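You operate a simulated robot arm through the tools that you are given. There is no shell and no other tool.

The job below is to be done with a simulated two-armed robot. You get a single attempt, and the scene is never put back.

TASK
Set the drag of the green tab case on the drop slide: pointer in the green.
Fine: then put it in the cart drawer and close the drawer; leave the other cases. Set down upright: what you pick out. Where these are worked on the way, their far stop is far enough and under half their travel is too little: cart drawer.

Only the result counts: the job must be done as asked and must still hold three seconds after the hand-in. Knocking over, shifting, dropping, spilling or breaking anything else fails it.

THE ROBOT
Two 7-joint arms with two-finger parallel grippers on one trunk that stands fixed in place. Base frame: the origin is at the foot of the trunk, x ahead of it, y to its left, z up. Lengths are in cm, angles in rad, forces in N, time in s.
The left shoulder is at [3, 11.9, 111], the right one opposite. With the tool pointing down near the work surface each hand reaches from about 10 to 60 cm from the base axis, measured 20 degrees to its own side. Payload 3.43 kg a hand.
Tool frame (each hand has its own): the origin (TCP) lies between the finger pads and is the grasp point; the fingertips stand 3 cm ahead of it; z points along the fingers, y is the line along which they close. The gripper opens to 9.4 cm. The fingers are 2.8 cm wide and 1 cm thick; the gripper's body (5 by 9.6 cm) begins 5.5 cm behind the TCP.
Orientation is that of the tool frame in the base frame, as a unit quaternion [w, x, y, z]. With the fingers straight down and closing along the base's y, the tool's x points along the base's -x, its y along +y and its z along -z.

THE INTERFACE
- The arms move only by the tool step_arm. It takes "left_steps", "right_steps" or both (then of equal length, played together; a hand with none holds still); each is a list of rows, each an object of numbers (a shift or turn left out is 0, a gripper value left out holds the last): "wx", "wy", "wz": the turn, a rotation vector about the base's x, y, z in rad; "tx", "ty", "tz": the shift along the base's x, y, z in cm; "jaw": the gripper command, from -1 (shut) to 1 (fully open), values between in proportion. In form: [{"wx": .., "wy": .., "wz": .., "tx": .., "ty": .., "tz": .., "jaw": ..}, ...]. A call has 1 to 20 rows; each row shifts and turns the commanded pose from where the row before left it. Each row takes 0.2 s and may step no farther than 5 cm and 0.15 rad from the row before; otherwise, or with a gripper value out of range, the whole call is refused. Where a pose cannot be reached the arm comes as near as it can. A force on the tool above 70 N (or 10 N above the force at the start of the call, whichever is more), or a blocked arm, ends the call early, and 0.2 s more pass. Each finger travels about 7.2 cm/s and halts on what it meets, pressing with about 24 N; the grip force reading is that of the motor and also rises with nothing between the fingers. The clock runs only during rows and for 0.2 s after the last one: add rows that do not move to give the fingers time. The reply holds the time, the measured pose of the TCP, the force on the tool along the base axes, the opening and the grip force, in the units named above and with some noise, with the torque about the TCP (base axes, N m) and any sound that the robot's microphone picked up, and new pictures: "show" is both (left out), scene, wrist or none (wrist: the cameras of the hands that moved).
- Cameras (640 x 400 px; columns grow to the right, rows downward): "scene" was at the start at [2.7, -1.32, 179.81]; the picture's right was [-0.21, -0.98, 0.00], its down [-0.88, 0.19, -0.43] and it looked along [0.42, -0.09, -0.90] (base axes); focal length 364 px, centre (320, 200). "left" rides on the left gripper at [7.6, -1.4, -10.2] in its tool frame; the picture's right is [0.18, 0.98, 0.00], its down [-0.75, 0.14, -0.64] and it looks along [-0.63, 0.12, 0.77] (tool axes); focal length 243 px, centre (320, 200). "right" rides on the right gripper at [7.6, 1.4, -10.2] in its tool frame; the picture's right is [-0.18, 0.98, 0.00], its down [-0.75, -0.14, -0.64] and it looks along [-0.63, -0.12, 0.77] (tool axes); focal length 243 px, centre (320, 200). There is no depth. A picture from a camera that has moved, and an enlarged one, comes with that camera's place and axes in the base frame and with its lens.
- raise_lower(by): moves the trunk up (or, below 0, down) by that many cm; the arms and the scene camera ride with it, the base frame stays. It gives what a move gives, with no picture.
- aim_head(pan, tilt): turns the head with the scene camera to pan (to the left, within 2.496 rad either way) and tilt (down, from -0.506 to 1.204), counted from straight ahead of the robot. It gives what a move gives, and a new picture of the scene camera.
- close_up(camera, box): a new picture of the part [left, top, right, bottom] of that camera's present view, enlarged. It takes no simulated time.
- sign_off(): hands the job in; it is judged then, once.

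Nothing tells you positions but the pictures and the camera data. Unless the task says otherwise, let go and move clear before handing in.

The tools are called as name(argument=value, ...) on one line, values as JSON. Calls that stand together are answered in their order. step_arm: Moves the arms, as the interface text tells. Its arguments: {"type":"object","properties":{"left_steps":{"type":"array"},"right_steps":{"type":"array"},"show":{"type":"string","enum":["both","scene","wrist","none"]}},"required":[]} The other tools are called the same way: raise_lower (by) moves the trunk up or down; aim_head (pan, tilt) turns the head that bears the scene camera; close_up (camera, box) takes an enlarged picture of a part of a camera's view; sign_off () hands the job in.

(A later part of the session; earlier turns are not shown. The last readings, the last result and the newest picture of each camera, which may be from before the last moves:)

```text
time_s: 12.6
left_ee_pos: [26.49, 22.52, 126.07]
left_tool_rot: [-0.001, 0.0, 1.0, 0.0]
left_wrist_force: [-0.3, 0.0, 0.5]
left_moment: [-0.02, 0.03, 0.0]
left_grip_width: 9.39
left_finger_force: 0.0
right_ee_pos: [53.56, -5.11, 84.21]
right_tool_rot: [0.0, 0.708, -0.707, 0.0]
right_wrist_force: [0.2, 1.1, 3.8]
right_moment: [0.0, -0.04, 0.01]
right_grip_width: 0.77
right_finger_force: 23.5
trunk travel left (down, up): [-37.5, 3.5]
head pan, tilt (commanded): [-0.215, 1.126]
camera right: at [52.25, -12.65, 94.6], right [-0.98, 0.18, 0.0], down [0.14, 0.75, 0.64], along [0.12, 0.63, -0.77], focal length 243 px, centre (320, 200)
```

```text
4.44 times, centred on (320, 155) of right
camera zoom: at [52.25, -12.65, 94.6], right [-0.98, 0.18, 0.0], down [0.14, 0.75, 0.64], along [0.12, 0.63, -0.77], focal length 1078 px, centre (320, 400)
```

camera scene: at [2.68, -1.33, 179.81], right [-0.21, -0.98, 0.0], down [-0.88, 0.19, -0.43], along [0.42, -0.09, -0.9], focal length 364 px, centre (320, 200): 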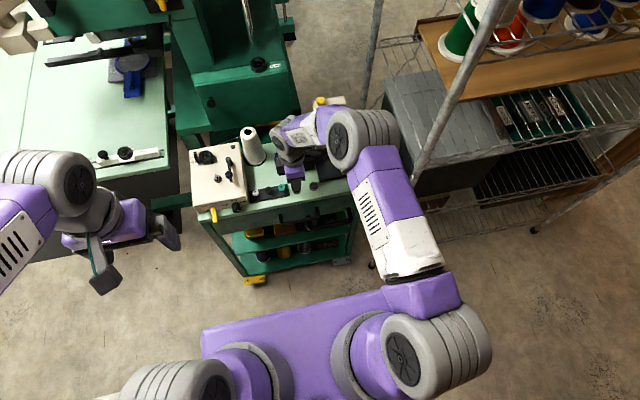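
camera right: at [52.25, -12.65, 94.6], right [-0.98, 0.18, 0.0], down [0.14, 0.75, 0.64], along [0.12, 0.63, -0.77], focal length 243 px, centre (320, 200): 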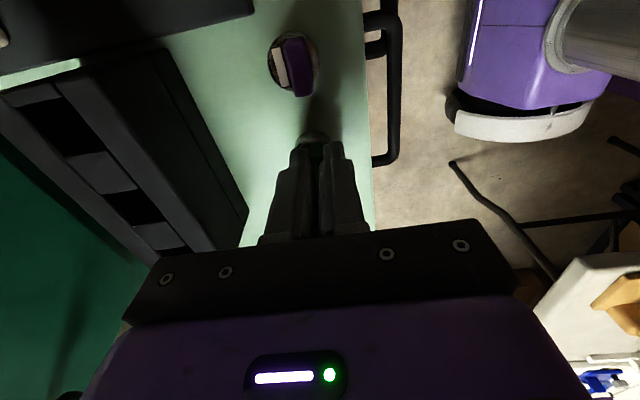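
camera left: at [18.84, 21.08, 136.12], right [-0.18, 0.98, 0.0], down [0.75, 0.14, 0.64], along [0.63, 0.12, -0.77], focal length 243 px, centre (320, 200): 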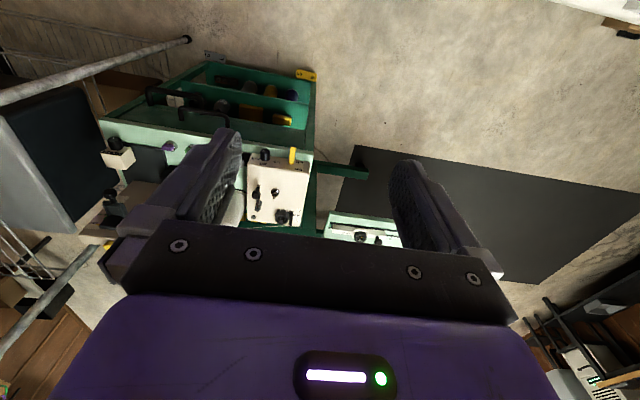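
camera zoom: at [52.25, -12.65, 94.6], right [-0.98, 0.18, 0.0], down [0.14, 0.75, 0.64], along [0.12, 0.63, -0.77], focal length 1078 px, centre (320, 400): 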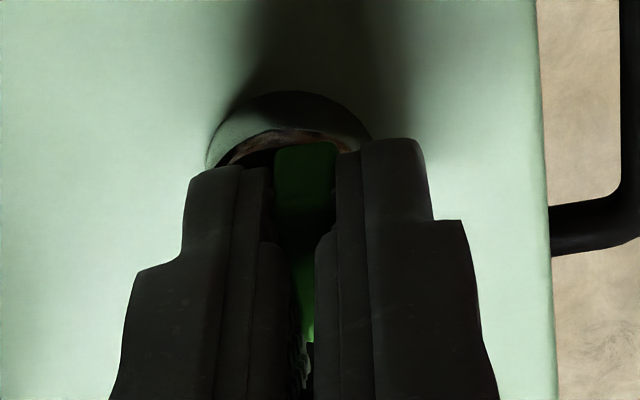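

The grip is on the tab (0.77 cm, 23.5 N). I'll lift straight up to z≈112 and then carry it over the cradle.

step_arm(right_steps=[{"tz": 1.5}, {"tz": 3}, {"tz": 4.5}, {"tz": 4.7}, {"tz": 4.7}, {"tz": 4.7}, {"tz": 4.7}, {"tz": 0}], show="both")

close_up(camera="right", box=[260, 110, 380, 200])

close_up(camera="scene", box=[260, 120, 340, 190])

```text
time_s: 14.4
left_ee_pos: [26.43, 22.62, 125.97]
left_tool_rot: [0.001, 0.0, 1.0, 0.001]
left_wrist_force: [0.5, 0.0, -0.2]
left_moment: [-0.02, 0.05, 0.0]
left_grip_width: 9.41
left_finger_force: 0.0
right_ee_pos: [53.76, -4.98, 111.89]
right_tool_rot: [0.001, 0.708, -0.707, -0.001]
right_wrist_force: [0.2, -0.3, -0.7]
right_moment: [0.0, 0.03, -0.01]
right_grip_width: 0.76
right_finger_force: 24.4
trunk travel left (down, up): [-37.5, 3.5]
head pan, tilt (commanded): [-0.215, 1.126]
camera scene: at [2.79, -1.32, 179.8], right [-0.21, -0.98, 0.0], down [-0.88, 0.19, -0.43], along [0.42, -0.09, -0.9], focal length 364 px, centre (320, 200)
camera right: at [52.32, -12.58, 122.33], right [-0.98, 0.18, 0.0], down [0.14, 0.75, 0.64], along [0.12, 0.63, -0.77], focal length 243 px, centre (320, 200)
```

scene: 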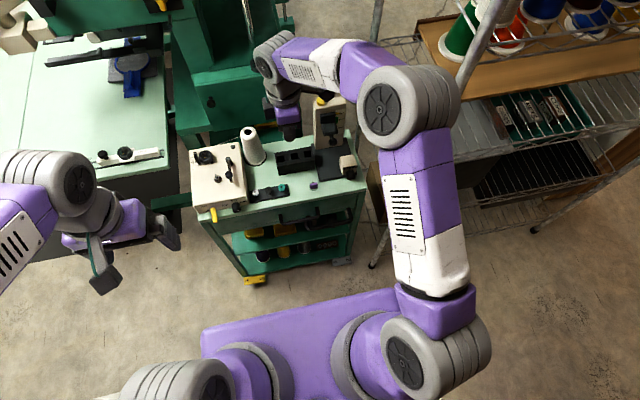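
right: 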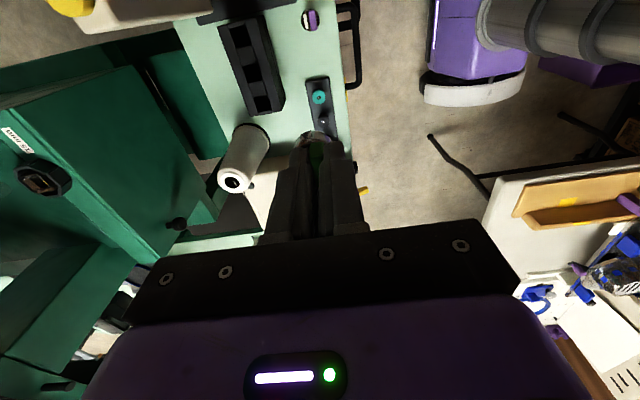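

```text
4.44 times, centred on (320, 155) of right
camera zoom: at [52.32, -12.58, 122.33], right [-0.98, 0.18, 0.0], down [0.14, 0.75, 0.64], along [0.12, 0.63, -0.77], focal length 1078 px, centre (320, 400)
```

zoom: 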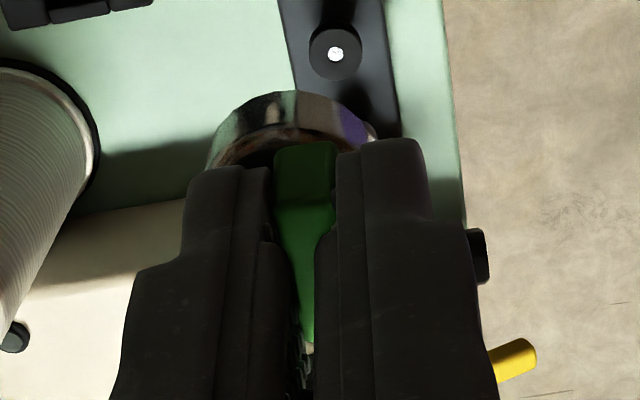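

```text
5.71 times, centred on (300, 155) of scene
camera zoom: at [2.79, -1.32, 179.8], right [-0.21, -0.98, 0.0], down [-0.88, 0.19, -0.43], along [0.42, -0.09, -0.9], focal length 2080 px, centre (434, 457)
```

zoom: 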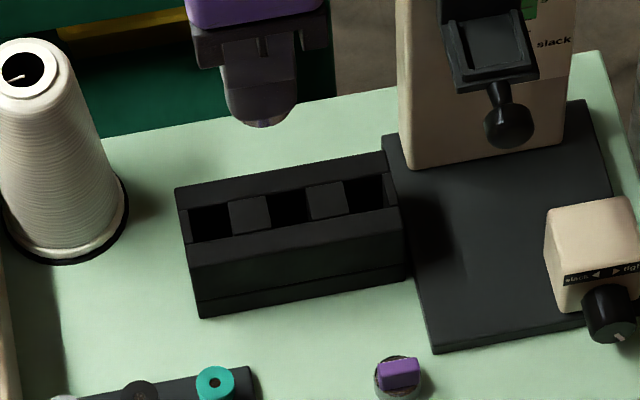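

The case is held securely. Now I'll carry it sideways at this height to above the cradle and check alignment.

step_arm(right_steps=[{"tx": 1.5, "ty": -3}, {"tx": 2, "ty": -3.2}, {"tx": 2.5, "ty": -3.2}, {"tx": 3.15, "ty": -2.95}, {"tz": 0}], show="both")

close_up(camera="right", box=[250, 60, 390, 170])

close_up(camera="scene", box=[300, 60, 380, 150])

```text
time_s: 15.6
left_ee_pos: [26.28, 22.58, 125.9]
left_tool_rot: [0.001, 0.0, 1.0, 0.0]
left_wrist_force: [-0.4, 0.3, 0.4]
left_moment: [0.0, 0.01, 0.01]
left_grip_width: 9.41
left_finger_force: 0.0
right_ee_pos: [62.9, -17.33, 111.97]
right_tool_rot: [0.0, -0.707, 0.707, 0.0]
right_wrist_force: [0.4, 0.6, -0.4]
right_moment: [-0.03, -0.03, 0.03]
right_grip_width: 0.74
right_finger_force: 24.3
trunk travel left (down, up): [-37.5, 3.5]
head pan, tilt (commanded): [-0.215, 1.126]
camera scene: at [2.57, -1.28, 179.82], right [-0.21, -0.98, 0.0], down [-0.88, 0.19, -0.43], along [0.42, -0.09, -0.9], focal length 364 px, centre (320, 200)
camera right: at [61.45, -25.0, 122.26], right [-0.98, 0.18, 0.0], down [0.14, 0.75, 0.64], along [0.12, 0.63, -0.77], focal length 243 px, centre (320, 200)
```

scene: 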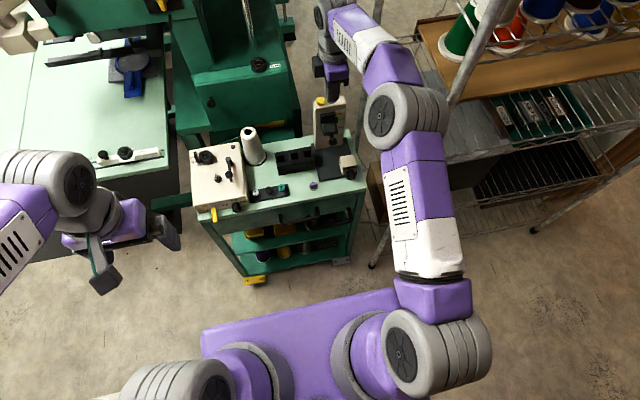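
right: 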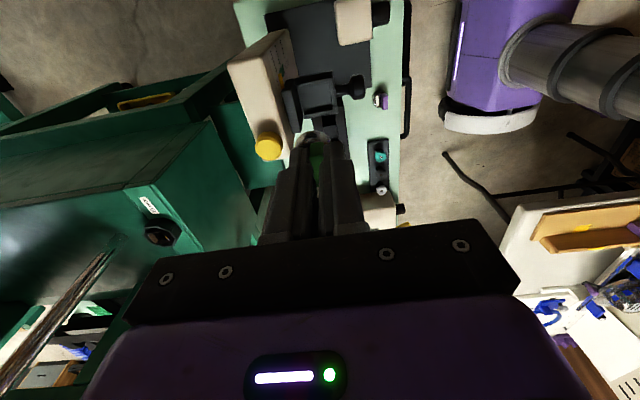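

```text
3.64 times, centred on (320, 115) of right
camera zoom: at [61.45, -25.0, 122.26], right [-0.98, 0.18, 0.0], down [0.14, 0.75, 0.64], along [0.12, 0.63, -0.77], focal length 882 px, centre (320, 509)
```

zoom: 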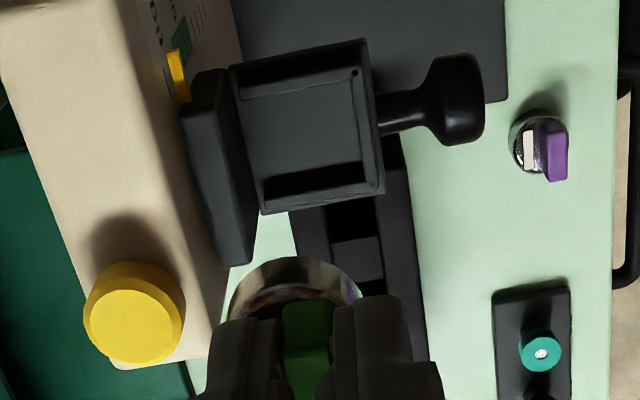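

```text
4.44 times, centred on (340, 105) of scene
camera zoom: at [2.57, -1.28, 179.82], right [-0.21, -0.98, 0.0], down [-0.88, 0.19, -0.43], along [0.42, -0.09, -0.9], focal length 1618 px, centre (231, 622)
```

zoom: 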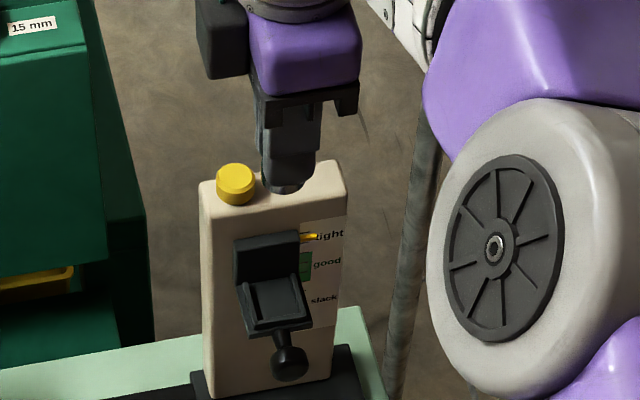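

Everything lines up: the cradle floor spans x 61.4–65.0 and y about −19.0 to −15.85, and the ring should land on its centre. I'll descend to z≈105 and check again.

step_arm(right_steps=[{"tz": -2.5}, {"tz": -2.5}, {"tz": -2}, {"tz": 0}], show="wrist")

close_up(camera="right", box=[250, 80, 390, 190])

close_up(camera="scene", box=[300, 80, 370, 150])

```text
time_s: 16.6
left_ee_pos: [26.33, 22.66, 126.04]
left_tool_rot: [0.0, 0.0, 1.0, 0.0]
left_wrist_force: [0.2, 0.4, -0.4]
left_moment: [0.03, 0.0, 0.0]
left_grip_width: 9.42
left_finger_force: 0.0
right_ee_pos: [62.7, -17.32, 105.01]
right_tool_rot: [-0.001, 0.707, -0.707, 0.0]
right_wrist_force: [-0.3, -0.3, 0.8]
right_moment: [0.01, -0.02, 0.03]
right_grip_width: 0.77
right_finger_force: 24.2
trunk travel left (down, up): [-37.5, 3.5]
head pan, tilt (commanded): [-0.215, 1.126]
camera right: at [61.38, -25.06, 115.37], right [-0.98, 0.18, 0.0], down [0.14, 0.75, 0.64], along [0.12, 0.63, -0.77], focal length 243 px, centre (320, 200)
```

right: 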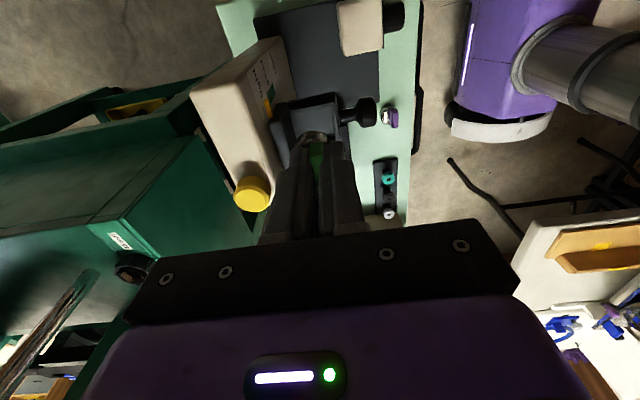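

```text
3.64 times, centred on (320, 135) of right
camera zoom: at [61.38, -25.06, 115.37], right [-0.98, 0.18, 0.0], down [0.14, 0.75, 0.64], along [0.12, 0.63, -0.77], focal length 882 px, centre (320, 436)
```

zoom: 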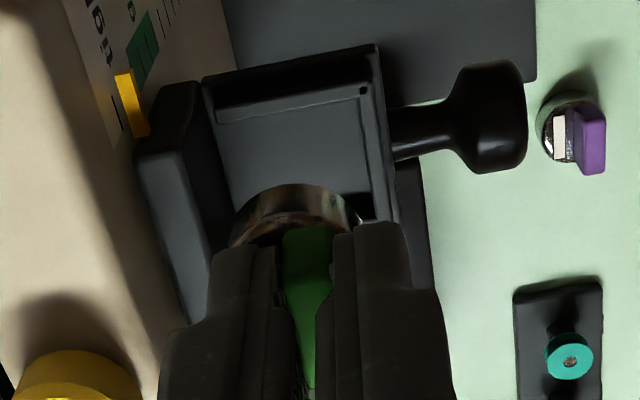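

```text
5.71 times, centred on (335, 115) of scene
camera zoom: at [2.66, -1.31, 179.81], right [-0.21, -0.98, 0.0], down [-0.88, 0.19, -0.43], along [0.42, -0.09, -0.9], focal length 2080 px, centre (234, 686)
```

zoom: 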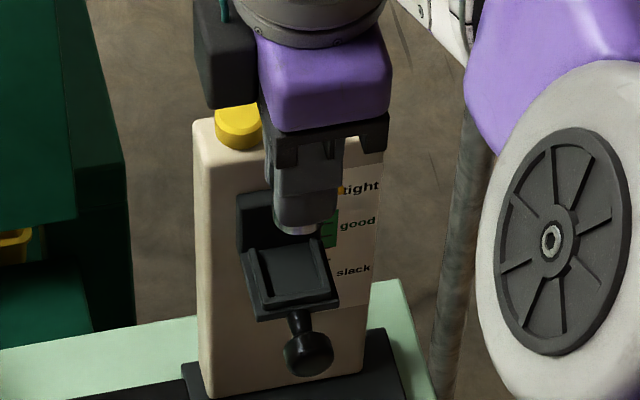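

The nest is about 3.2 × 3.15 cm, centred near [63.4, −17.43], and the ring is right above it. I'll nudge slightly forward and lower to z≈102, then look.

step_arm(right_steps=[{"tx": 0.12, "tz": -1}, {"tz": -1}, {"tz": -0.7}, {"tz": 0}], show="wrist")

close_up(camera="right", box=[250, 80, 390, 190])

close_up(camera="scene", box=[310, 90, 360, 140])

```text
time_s: 17.6
left_ee_pos: [26.46, 22.64, 126.01]
left_tool_rot: [0.0, 0.0, 1.0, 0.0]
left_wrist_force: [-0.2, 0.1, -0.4]
left_moment: [0.01, 0.0, 0.01]
left_grip_width: 9.38
left_finger_force: 0.1
right_ee_pos: [62.95, -17.42, 102.19]
right_tool_rot: [0.0, 0.707, -0.707, 0.0]
right_wrist_force: [-0.1, -0.6, 0.0]
right_moment: [0.01, -0.03, -0.01]
right_grip_width: 0.74
right_finger_force: 24.3
trunk travel left (down, up): [-37.5, 3.5]
head pan, tilt (commanded): [-0.215, 1.126]
camera right: at [61.55, -25.0, 112.54], right [-0.98, 0.18, 0.0], down [0.14, 0.75, 0.64], along [0.12, 0.63, -0.77], focal length 243 px, centre (320, 200)
```

right: 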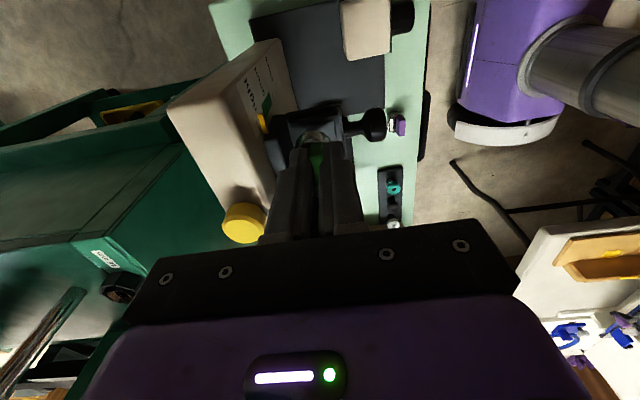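

```text
3.64 times, centred on (320, 135) of right
camera zoom: at [61.55, -25.0, 112.54], right [-0.98, 0.18, 0.0], down [0.14, 0.75, 0.64], along [0.12, 0.63, -0.77], focal length 882 px, centre (320, 436)
```

zoom: 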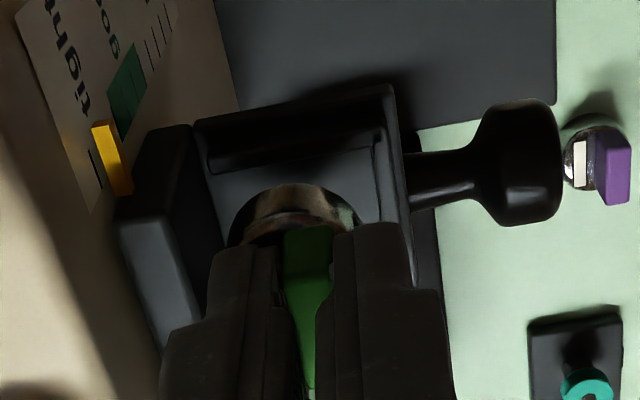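

```text
8.00 times, centred on (335, 115) of scene
camera zoom: at [2.7, -1.32, 179.81], right [-0.21, -0.98, 0.0], down [-0.88, 0.19, -0.43], along [0.42, -0.09, -0.9], focal length 2913 px, centre (200, 880)
```

zoom: 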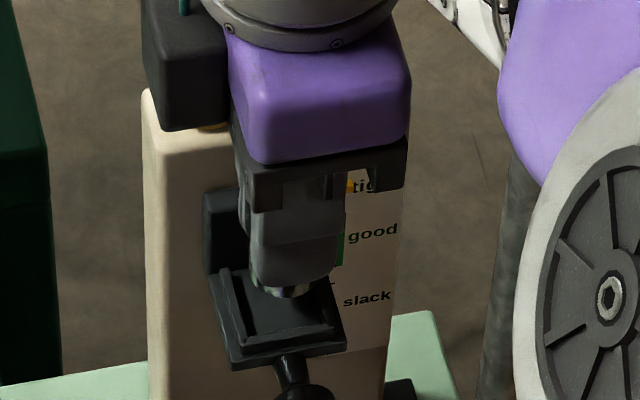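

The ring is centred over the nest and about 1 cm above the floor. I'll lower in small steps until I feel contact.

step_arm(right_steps=[{"tz": -0.4}, {"tz": -0.3}, {"tz": 0}], show="wrist")

close_up(camera="right", box=[250, 80, 390, 190])

close_up(camera="scene", box=[310, 90, 360, 140])

```text
time_s: 18.4
left_ee_pos: [26.34, 22.51, 126.0]
left_tool_rot: [0.0, 0.0, 1.0, 0.001]
left_wrist_force: [0.2, -0.5, -0.4]
left_moment: [-0.01, 0.0, -0.01]
left_grip_width: 9.37
left_finger_force: 0.0
right_ee_pos: [62.91, -17.36, 101.53]
right_tool_rot: [0.0, -0.707, 0.707, 0.0]
right_wrist_force: [-0.6, 0.6, -0.2]
right_moment: [-0.02, -0.02, 0.0]
right_grip_width: 0.74
right_finger_force: 24.4
trunk travel left (down, up): [-37.5, 3.5]
head pan, tilt (commanded): [-0.215, 1.126]
camera right: at [61.54, -25.0, 111.86], right [-0.98, 0.18, 0.0], down [0.14, 0.75, 0.64], along [0.12, 0.63, -0.77], focal length 243 px, centre (320, 200)
```

right: 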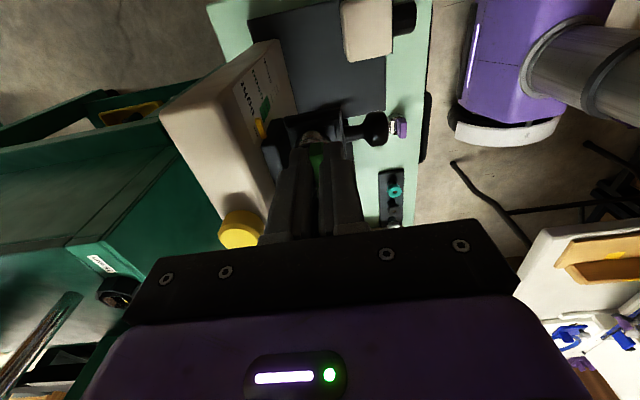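

```text
3.64 times, centred on (320, 135) of right
camera zoom: at [61.54, -25.0, 111.86], right [-0.98, 0.18, 0.0], down [0.14, 0.75, 0.64], along [0.12, 0.63, -0.77], focal length 882 px, centre (320, 436)
```

zoom: 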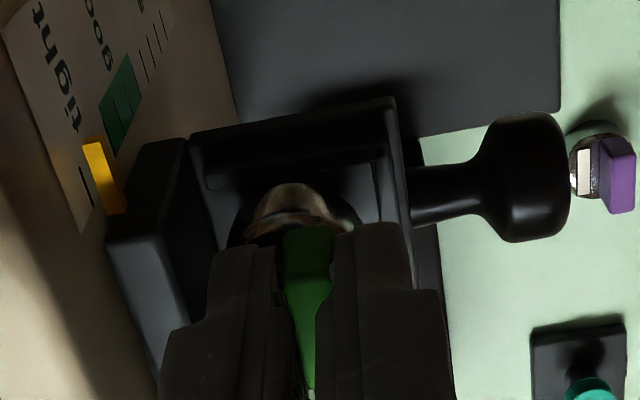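

```text
8.00 times, centred on (335, 115) of scene
camera zoom: at [2.71, -1.32, 179.81], right [-0.21, -0.98, 0.0], down [-0.88, 0.19, -0.43], along [0.42, -0.09, -0.9], focal length 2913 px, centre (200, 880)
```

zoom: 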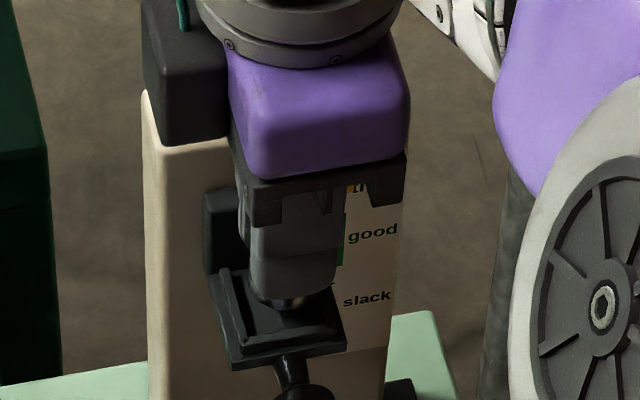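

No contact yet, and lateral alignment looks right in both views. Continuing down in small steps.

step_arm(right_steps=[{"tz": -0.3}, {"tz": -0.3}, {"tz": 0}], show="none")

close_up(camera="right", box=[250, 80, 390, 190])

close_up(camera="scene", box=[310, 90, 360, 140])

```text
time_s: 19.2
left_ee_pos: [26.45, 22.61, 125.96]
left_tool_rot: [0.001, 0.001, 1.0, 0.0]
left_wrist_force: [-0.6, 0.4, -0.4]
left_moment: [0.0, 0.0, -0.01]
left_grip_width: 9.41
left_finger_force: 0.0
right_ee_pos: [62.93, -17.54, 100.88]
right_tool_rot: [0.0, 0.707, -0.707, 0.0]
right_wrist_force: [0.8, 0.6, 0.6]
right_moment: [-0.01, -0.02, 0.03]
right_grip_width: 0.75
right_finger_force: 23.8
trunk travel left (down, up): [-37.5, 3.5]
head pan, tilt (commanded): [-0.215, 1.126]
```

```text
3.64 times, centred on (320, 135) of right
camera zoom: at [61.56, -25.0, 111.22], right [-0.98, 0.18, 0.0], down [0.14, 0.75, 0.64], along [0.12, 0.63, -0.77], focal length 882 px, centre (320, 436)
```

zoom: 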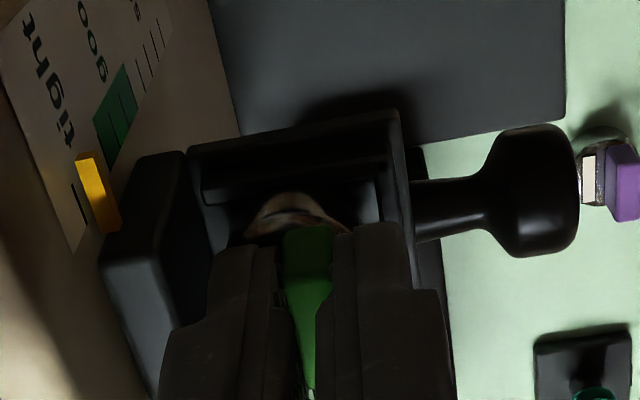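

```text
8.00 times, centred on (335, 115) of scene
camera zoom: at [2.7, -1.33, 179.81], right [-0.21, -0.98, 0.0], down [-0.88, 0.19, -0.43], along [0.42, -0.09, -0.9], focal length 2913 px, centre (200, 880)
```

zoom: 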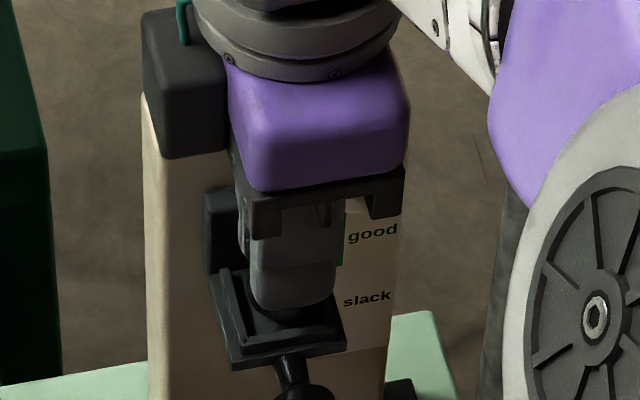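

Still free of contact at z=100.9. I'll continue in 0.2 cm steps.

step_arm(right_steps=[{"tz": -0.2}, {"tz": -0.2}, {"tz": 0}], show="none")

close_up(camera="right", box=[250, 80, 390, 190])

```text
time_s: 20.0
left_ee_pos: [26.34, 22.75, 126.07]
left_tool_rot: [0.0, 0.001, 1.0, 0.001]
left_wrist_force: [1.2, 0.3, -0.3]
left_moment: [-0.03, -0.01, 0.04]
left_grip_width: 9.41
left_finger_force: 0.0
right_ee_pos: [62.87, -17.33, 100.72]
right_tool_rot: [-0.002, 0.707, -0.707, 0.003]
right_wrist_force: [-0.7, -0.6, 14.6]
right_moment: [-0.21, -0.05, 0.03]
right_grip_width: 0.76
right_finger_force: 24.1
trunk travel left (down, up): [-37.5, 3.5]
head pan, tilt (commanded): [-0.215, 1.126]
```

```text
3.64 times, centred on (320, 135) of right
camera zoom: at [61.5, -24.97, 111.07], right [-0.98, 0.18, 0.0], down [0.14, 0.75, 0.64], along [0.12, 0.63, -0.77], focal length 882 px, centre (320, 436)
```

zoom: 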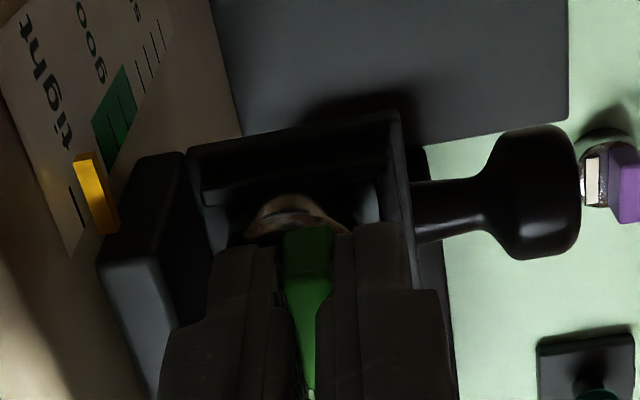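

Contact at z≈100.7, but the moment suggests it's on the −y side of the ring, so it might be riding on that rail. I'll lift a little, shift +0.25 in y and feel again.

step_arm(right_steps=[{"tz": 0.5}, {"ty": 0.25}, {"tz": -0.3}, {"tz": 0}], show="none")

step_arm(right_steps=[{"tz": -0.2}, {"tz": -0.1}, {"tz": 0}], show="none")

close_up(camera="right", box=[270, 100, 370, 170])

```text
time_s: 21.0
left_ee_pos: [26.39, 22.7, 125.97]
left_tool_rot: [-0.001, 0.0, 1.0, 0.0]
left_wrist_force: [0.1, 0.1, -0.4]
left_moment: [0.0, -0.02, 0.02]
left_grip_width: 9.41
left_finger_force: 0.0
right_ee_pos: [62.84, -17.15, 100.7]
right_tool_rot: [0.0, -0.707, 0.707, 0.001]
right_wrist_force: [0.1, 0.0, -0.2]
right_moment: [-0.01, -0.02, 0.02]
right_grip_width: 0.77
right_finger_force: 24.3
trunk travel left (down, up): [-37.5, 3.5]
head pan, tilt (commanded): [-0.215, 1.126]
```

```text
time_s: 21.8
left_ee_pos: [26.37, 22.6, 125.96]
left_tool_rot: [0.0, 0.0, 1.0, 0.0]
left_wrist_force: [-0.3, 0.2, -0.8]
left_moment: [-0.02, 0.01, -0.03]
left_grip_width: 9.41
left_finger_force: 0.0
right_ee_pos: [62.96, -17.15, 100.35]
right_tool_rot: [0.001, -0.706, 0.708, -0.001]
right_wrist_force: [0.2, -0.2, -0.9]
right_moment: [-0.03, 0.0, 0.01]
right_grip_width: 0.75
right_finger_force: 24.7
trunk travel left (down, up): [-37.5, 3.5]
head pan, tilt (commanded): [-0.215, 1.126]
```

```text
5.71 times, centred on (320, 135) of right
camera zoom: at [61.51, -24.76, 110.83], right [-0.98, 0.18, 0.0], down [0.14, 0.75, 0.64], along [0.12, 0.63, -0.77], focal length 1386 px, centre (320, 571)
```

zoom: 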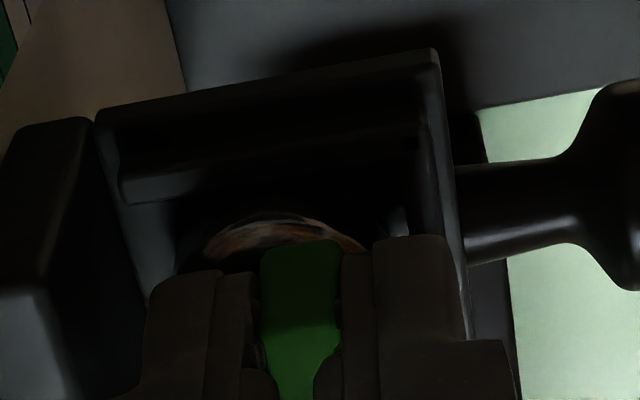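

That confirms it: after the shift it drops freely past the earlier contact height. Continuing down in small steps until the floor.

step_arm(right_steps=[{"tz": -0.2}, {"tz": -0.2}, {"tz": 0}], show="none")

close_up(camera="right", box=[270, 100, 370, 170])

close_up(camera="scene", box=[310, 90, 360, 140])

```text
time_s: 22.6
left_ee_pos: [26.39, 22.65, 125.93]
left_tool_rot: [0.001, 0.0, 1.0, 0.0]
left_wrist_force: [0.6, -0.3, -0.8]
left_moment: [0.0, 0.02, 0.01]
left_grip_width: 9.4
left_finger_force: 0.1
right_ee_pos: [62.91, -17.07, 100.23]
right_tool_rot: [0.0, 0.707, -0.707, 0.0]
right_wrist_force: [-1.3, -0.1, 5.5]
right_moment: [-0.01, 0.0, 0.0]
right_grip_width: 0.76
right_finger_force: 23.9
trunk travel left (down, up): [-37.5, 3.5]
head pan, tilt (commanded): [-0.215, 1.126]
```

```text
5.71 times, centred on (320, 135) of right
camera zoom: at [61.49, -24.72, 110.52], right [-0.98, 0.18, 0.0], down [0.14, 0.75, 0.64], along [0.12, 0.63, -0.77], focal length 1386 px, centre (320, 571)
```

zoom: 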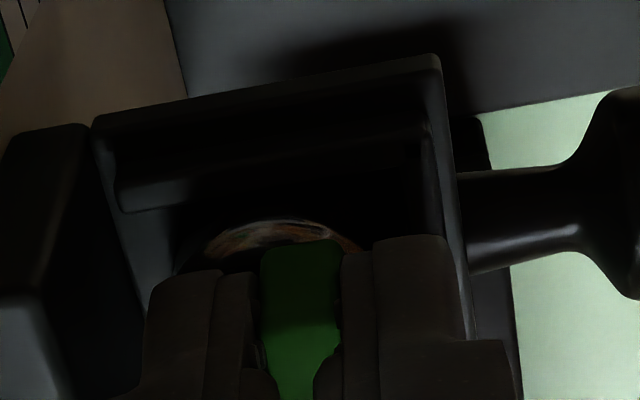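

```text
8.00 times, centred on (335, 115) of scene
camera zoom: at [2.62, -1.3, 179.82], right [-0.21, -0.98, 0.0], down [-0.88, 0.19, -0.43], along [0.42, -0.09, -0.9], focal length 2913 px, centre (200, 880)
```

zoom: 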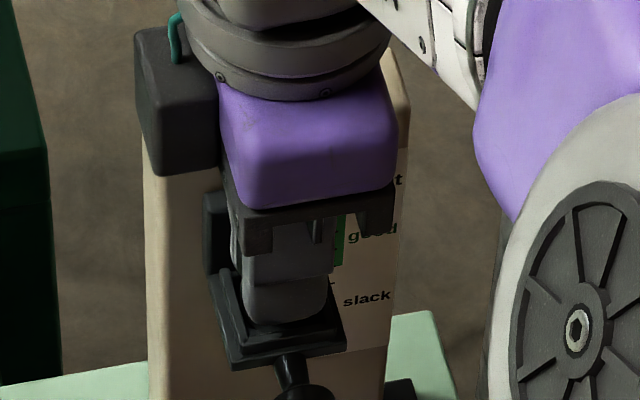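

Contact now is light and centred with zero moment, so the ring sits on the nest floor. I'll open the jaw just enough (1.5 cm) and look before lifting.

step_arm(right_steps=[{"jaw": -0.68}, {"tz": 0}, {"tz": 0}], show="none")

close_up(camera="right", box=[270, 100, 370, 170])

close_up(camera="scene", box=[310, 90, 360, 140])

```text
time_s: 23.4
left_ee_pos: [26.34, 22.64, 125.92]
left_tool_rot: [0.001, 0.0, 1.0, 0.0]
left_wrist_force: [0.0, 0.2, -0.1]
left_moment: [-0.01, -0.01, -0.01]
left_grip_width: 9.4
left_finger_force: 0.1
right_ee_pos: [62.94, -17.16, 100.16]
right_tool_rot: [0.0, 0.707, -0.707, 0.001]
right_wrist_force: [0.3, 0.4, 7.3]
right_moment: [-0.02, -0.02, 0.0]
right_grip_width: 1.36
right_finger_force: 0.0
trunk travel left (down, up): [-37.5, 3.5]
head pan, tilt (commanded): [-0.215, 1.126]
```

```text
5.71 times, centred on (320, 135) of right
camera zoom: at [61.49, -24.73, 110.49], right [-0.98, 0.18, 0.0], down [0.14, 0.75, 0.64], along [0.12, 0.63, -0.77], focal length 1386 px, centre (320, 571)
```

zoom: 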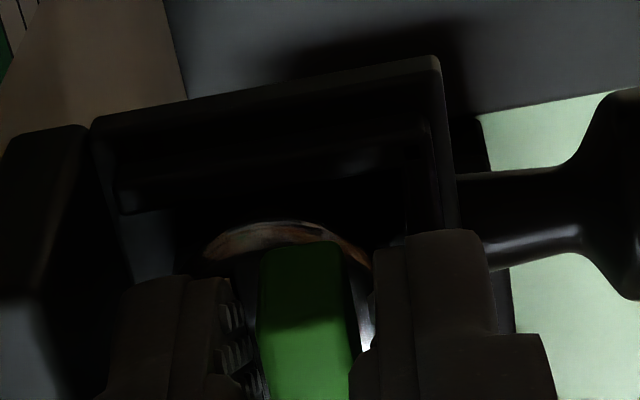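

```text
8.00 times, centred on (335, 115) of scene
camera zoom: at [2.62, -1.3, 179.81], right [-0.21, -0.98, 0.0], down [-0.88, 0.19, -0.43], along [0.42, -0.09, -0.9], focal length 2913 px, centre (200, 880)
```

zoom: 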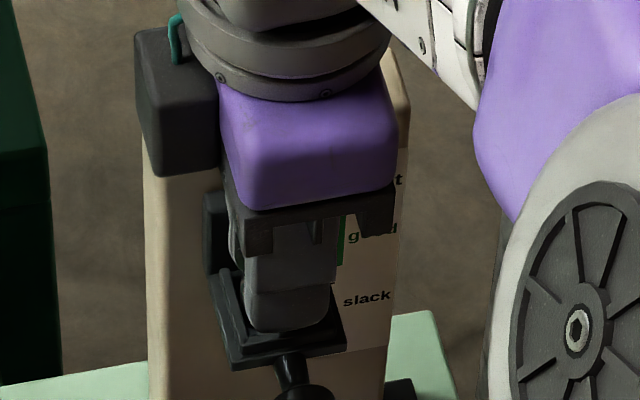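

The tab is free, and the remaining light force is just the fingertips resting on the ring top. I'll lift straight up and look at the seated case and pointer.

step_arm(right_steps=[{"tz": 0.5}, {"tz": 1}, {"tz": 2}, {"tz": 3}, {"tz": 4}, {"tz": 0}], show="both")

close_up(camera="right", box=[250, 60, 390, 170])

close_up(camera="scene", box=[310, 85, 360, 150])

```text
time_s: 24.8
left_ee_pos: [26.44, 22.61, 125.98]
left_tool_rot: [0.0, 0.0, 1.0, 0.0]
left_wrist_force: [-0.2, -0.4, -0.6]
left_moment: [-0.01, 0.04, 0.0]
left_grip_width: 9.39
left_finger_force: 0.1
right_ee_pos: [62.98, -17.19, 110.52]
right_tool_rot: [0.001, -0.706, 0.708, 0.0]
right_wrist_force: [-0.6, 0.2, -0.5]
right_moment: [0.01, 0.01, -0.02]
right_grip_width: 1.51
right_finger_force: 0.1
trunk travel left (down, up): [-37.5, 3.5]
head pan, tilt (commanded): [-0.215, 1.126]
camera scene: at [2.76, -1.35, 179.81], right [-0.21, -0.98, 0.0], down [-0.88, 0.19, -0.43], along [0.42, -0.09, -0.9], focal length 364 px, centre (320, 200)
camera right: at [61.62, -24.82, 120.88], right [-0.98, 0.18, 0.0], down [0.14, 0.75, 0.64], along [0.12, 0.63, -0.77], focal length 243 px, centre (320, 200)
```

scene: 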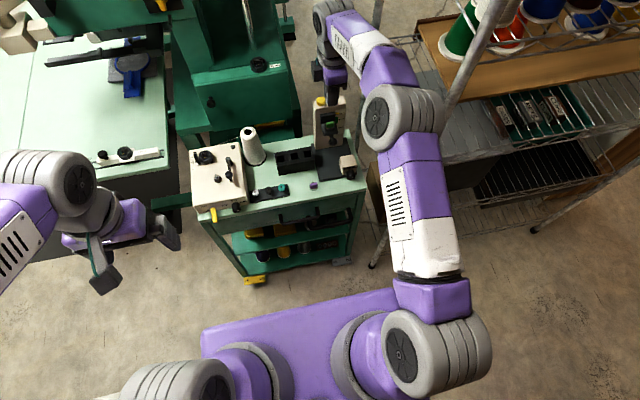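
right: 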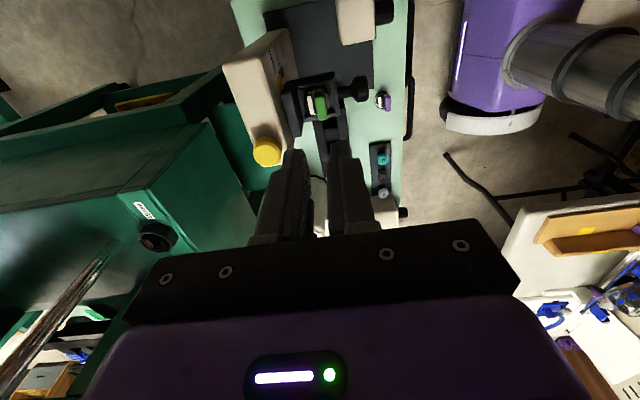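

```text
3.64 times, centred on (320, 115) of right
camera zoom: at [61.62, -24.82, 120.88], right [-0.98, 0.18, 0.0], down [0.14, 0.75, 0.64], along [0.12, 0.63, -0.77], focal length 882 px, centre (320, 509)
```

zoom: 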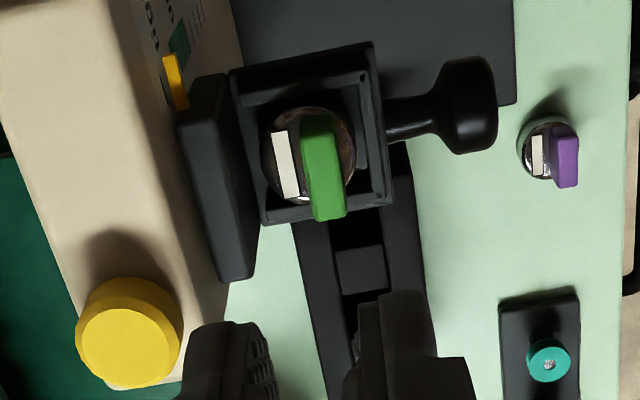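

```text
6.15 times, centred on (335, 118) of scene
camera zoom: at [2.76, -1.35, 179.81], right [-0.21, -0.98, 0.0], down [-0.88, 0.19, -0.43], along [0.42, -0.09, -0.9], focal length 2240 px, centre (228, 708)
```

zoom: 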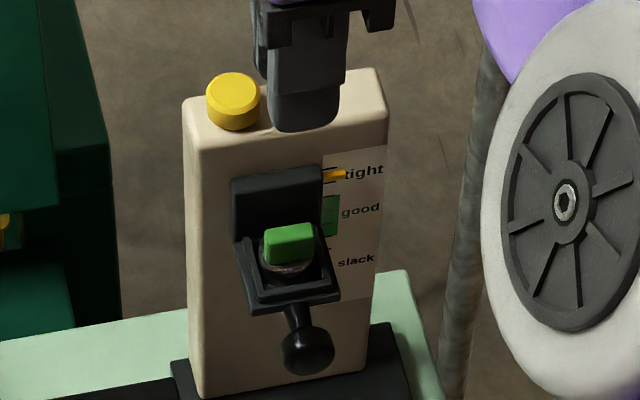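

The case is seated flat in the nest, with the pointer still at "tight". Next I'll close the fingers and move over the yellow button near [68, −15.65, 102.5] to press it and see what it does.

step_arm(right_steps=[{"jaw": -1, "tz": 1.5}, {"tx": 2, "ty": 0.7}, {"tx": 2, "ty": 0.7}, {"tx": 1.2, "ty": 0.1}, {"tz": 0}], show="both")

close_up(camera="right", box=[230, 60, 390, 190])

close_up(camera="scene", box=[300, 60, 370, 150])

```text
time_s: 26.0
left_ee_pos: [26.34, 22.65, 126.05]
left_tool_rot: [0.0, -0.001, 1.0, 0.0]
left_wrist_force: [-0.3, -0.8, -0.3]
left_moment: [0.0, -0.03, 0.0]
left_grip_width: 9.41
left_finger_force: 0.0
right_ee_pos: [65.01, -16.52, 111.99]
right_tool_rot: [0.0, 0.708, -0.707, 0.001]
right_wrist_force: [-0.5, 0.1, 0.3]
right_moment: [-0.01, 0.0, 0.01]
right_grip_width: 0.0
right_finger_force: 24.2
right hand out of reach, approached as far as the arm can: row 3, 4
trunk travel left (down, up): [-37.5, 3.5]
head pan, tilt (commanded): [-0.215, 1.126]
camera scene: at [2.68, -1.34, 179.81], right [-0.21, -0.98, 0.0], down [-0.88, 0.19, -0.43], along [0.42, -0.09, -0.9], focal length 364 px, centre (320, 200)
camera right: at [63.54, -24.1, 122.29], right [-0.98, 0.18, 0.0], down [0.14, 0.75, 0.64], along [0.12, 0.63, -0.77], focal length 243 px, centre (320, 200)
```

scene: 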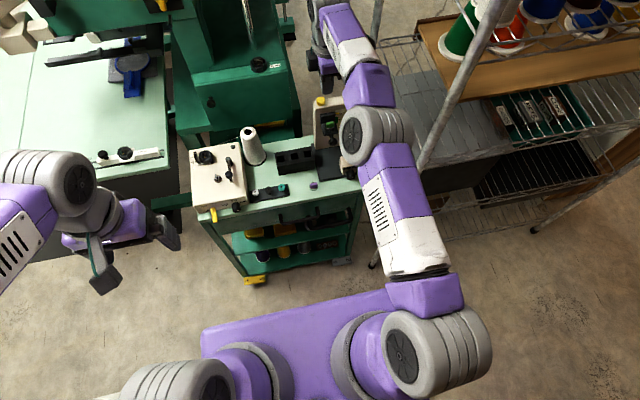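
right: 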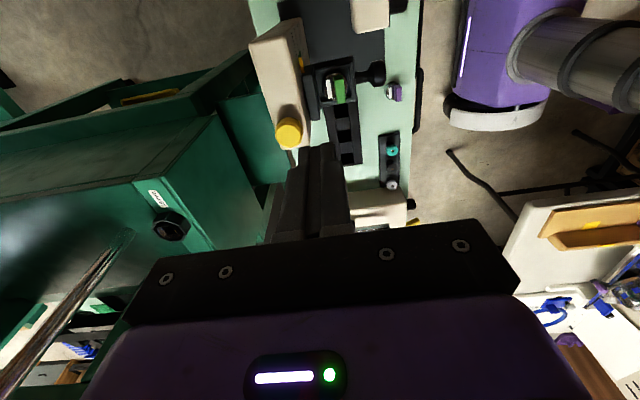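

```text
3.08 times, centred on (310, 125) of right
camera zoom: at [63.54, -24.1, 122.29], right [-0.98, 0.18, 0.0], down [0.14, 0.75, 0.64], along [0.12, 0.63, -0.77], focal length 746 px, centre (351, 431)
```

zoom: 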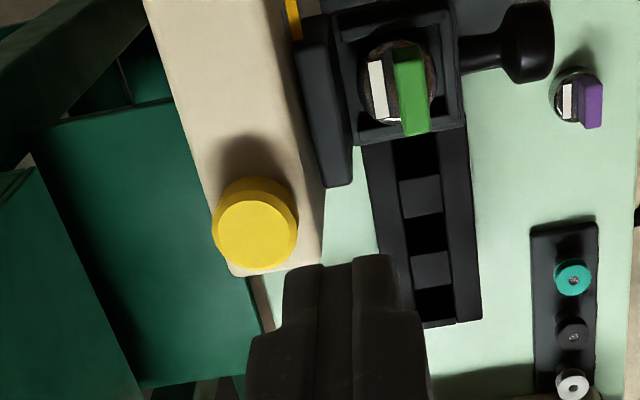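

```text
4.44 times, centred on (335, 105) of scene
camera zoom: at [2.68, -1.34, 179.81], right [-0.21, -0.98, 0.0], down [-0.88, 0.19, -0.43], along [0.42, -0.09, -0.9], focal length 1618 px, centre (253, 622)
```

zoom: 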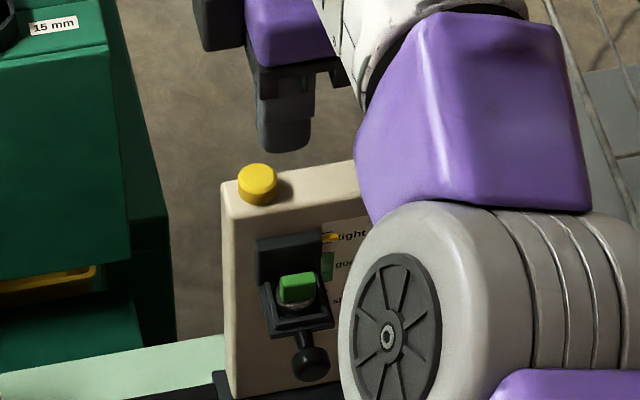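

The straight-down reach ends at about x=65, so I'll tilt the hand forward (fingers pointing ahead and down) at this safe height to reach the button.

step_arm(right_steps=[{"wy": -0.15}, {"wy": -0.15}, {"wy": -0.15}, {"wy": -0.15}, {"wy": 0}], show="both")

close_up(camera="scene", box=[300, 60, 370, 150])

close_up(camera="right", box=[230, 60, 390, 190])

```text
time_s: 27.2
left_ee_pos: [26.51, 22.55, 126.01]
left_tool_rot: [0.0, 0.0, 1.0, 0.001]
left_wrist_force: [0.4, -0.7, -0.9]
left_moment: [0.01, -0.01, -0.02]
left_grip_width: 9.4
left_finger_force: 0.1
right_ee_pos: [64.8, -16.41, 112.11]
right_tool_rot: [-0.209, 0.676, -0.675, 0.209]
right_wrist_force: [0.5, 0.4, -0.5]
right_moment: [-0.02, -0.02, 0.0]
right_grip_width: 0.03
right_finger_force: 23.8
trunk travel left (down, up): [-37.5, 3.5]
head pan, tilt (commanded): [-0.215, 1.126]
camera scene: at [2.75, -1.37, 179.81], right [-0.21, -0.98, 0.0], down [-0.88, 0.19, -0.43], along [0.42, -0.09, -0.9], focal length 364 px, centre (320, 200)
camera right: at [57.92, -24.11, 119.74], right [-0.81, 0.18, -0.56], down [-0.25, 0.75, 0.61], along [0.53, 0.63, -0.57], focal length 243 px, centre (320, 200)
```

scene: 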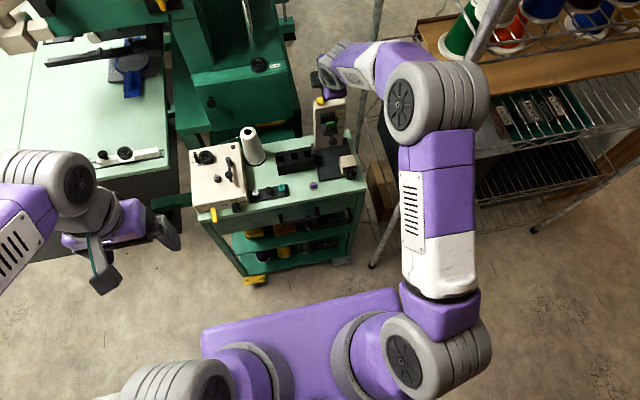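
right: 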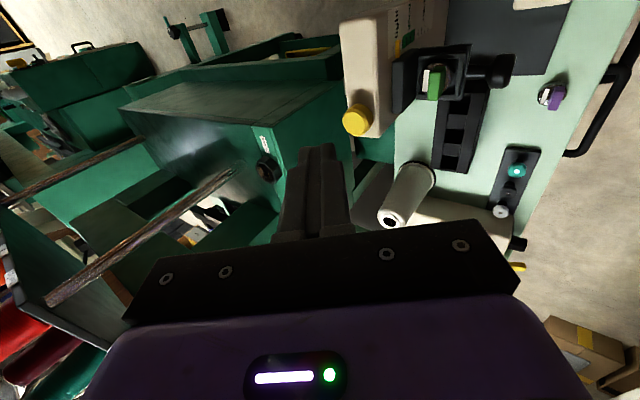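

```text
4.44 times, centred on (335, 105) of scene
camera zoom: at [2.75, -1.37, 179.81], right [-0.21, -0.98, 0.0], down [-0.88, 0.19, -0.43], along [0.42, -0.09, -0.9], focal length 1618 px, centre (253, 622)
```

zoom: 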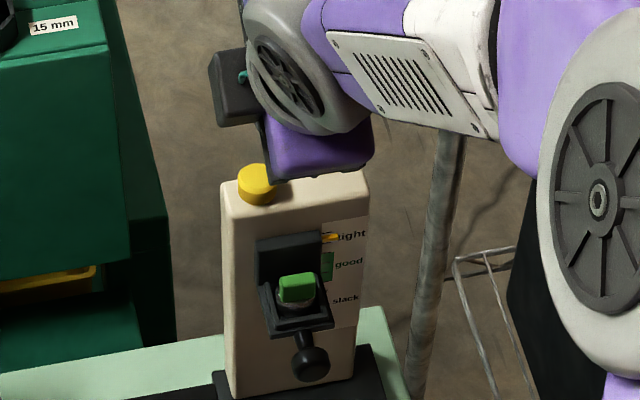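

```text
3.08 times, centred on (310, 125) of right
camera zoom: at [57.92, -24.11, 119.74], right [-0.81, 0.18, -0.56], down [-0.25, 0.75, 0.61], along [0.53, 0.63, -0.57], focal length 746 px, centre (351, 431)
```

zoom: 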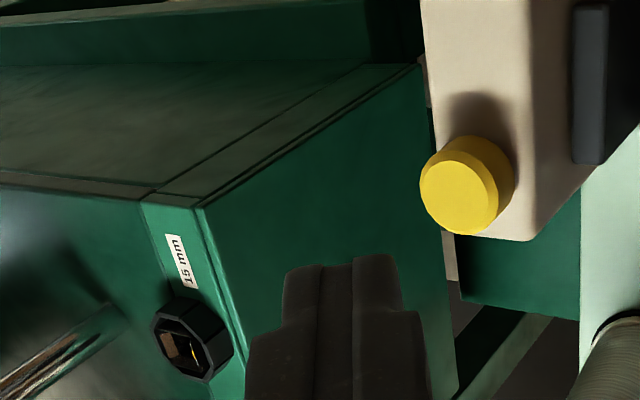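

Orientation tilted and the position held. Now I'll move above the button ([67, −15.65, 108.5]) and check alignment.

step_arm(right_steps=[{"tx": 1.1, "ty": 0.4}, {"tx": 1.1, "ty": 0.4, "tz": -1.5}, {"tz": -2}, {"tz": 0}], show="both")

close_up(camera="scene", box=[300, 60, 370, 150])

close_up(camera="right", box=[230, 60, 390, 190])

```text
time_s: 28.2
left_ee_pos: [26.32, 22.65, 125.91]
left_tool_rot: [-0.001, 0.0, 1.0, -0.001]
left_wrist_force: [-0.2, -0.6, -0.2]
left_moment: [-0.04, 0.01, -0.01]
left_grip_width: 9.37
left_finger_force: 0.0
right_ee_pos: [67.01, -15.76, 108.51]
right_tool_rot: [-0.209, 0.676, -0.676, 0.208]
right_wrist_force: [0.0, 0.2, -0.6]
right_moment: [0.02, -0.02, -0.01]
right_grip_width: 0.0
right_finger_force: 24.1
trunk travel left (down, up): [-37.5, 3.5]
head pan, tilt (commanded): [-0.215, 1.126]
camera scene: at [2.7, -1.33, 179.81], right [-0.21, -0.98, 0.0], down [-0.88, 0.19, -0.43], along [0.42, -0.09, -0.9], focal length 364 px, centre (320, 200)
camera right: at [60.06, -23.36, 116.19], right [-0.81, 0.18, -0.55], down [-0.25, 0.75, 0.61], along [0.53, 0.63, -0.57], focal length 243 px, centre (320, 200)
```

scene: 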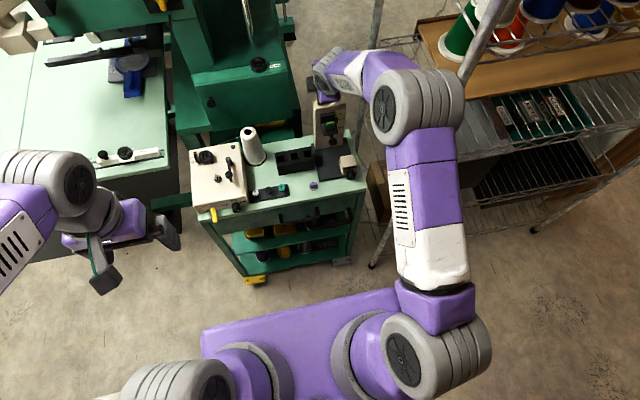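
right: 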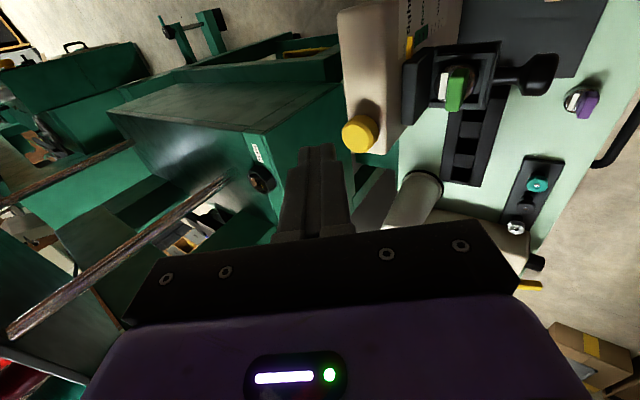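

```text
4.44 times, centred on (335, 105) of scene
camera zoom: at [2.7, -1.33, 179.81], right [-0.21, -0.98, 0.0], down [-0.88, 0.19, -0.43], along [0.42, -0.09, -0.9], focal length 1618 px, centre (253, 622)
```

zoom: 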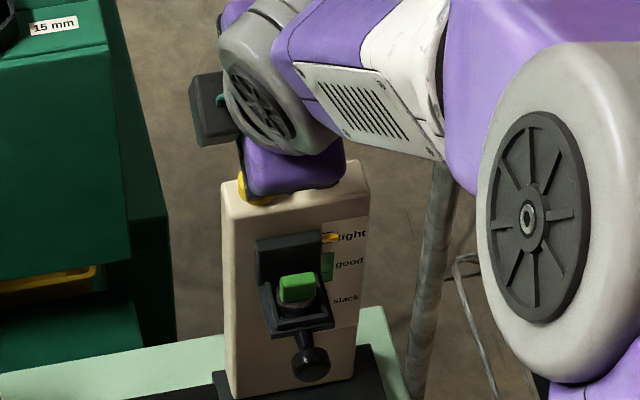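

```text
3.08 times, centred on (310, 125) of right
camera zoom: at [60.06, -23.36, 116.19], right [-0.81, 0.18, -0.55], down [-0.25, 0.75, 0.61], along [0.53, 0.63, -0.57], focal length 746 px, centre (351, 431)
```

zoom: 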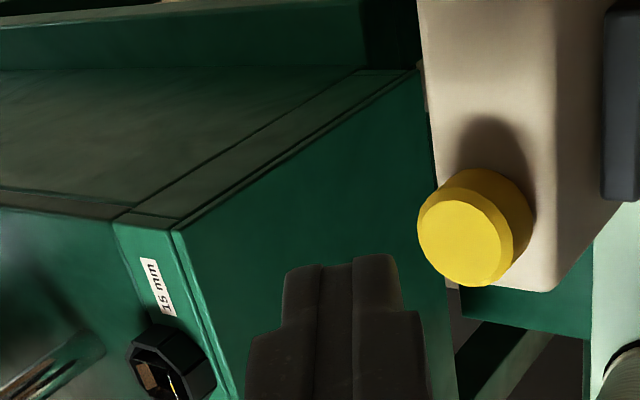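

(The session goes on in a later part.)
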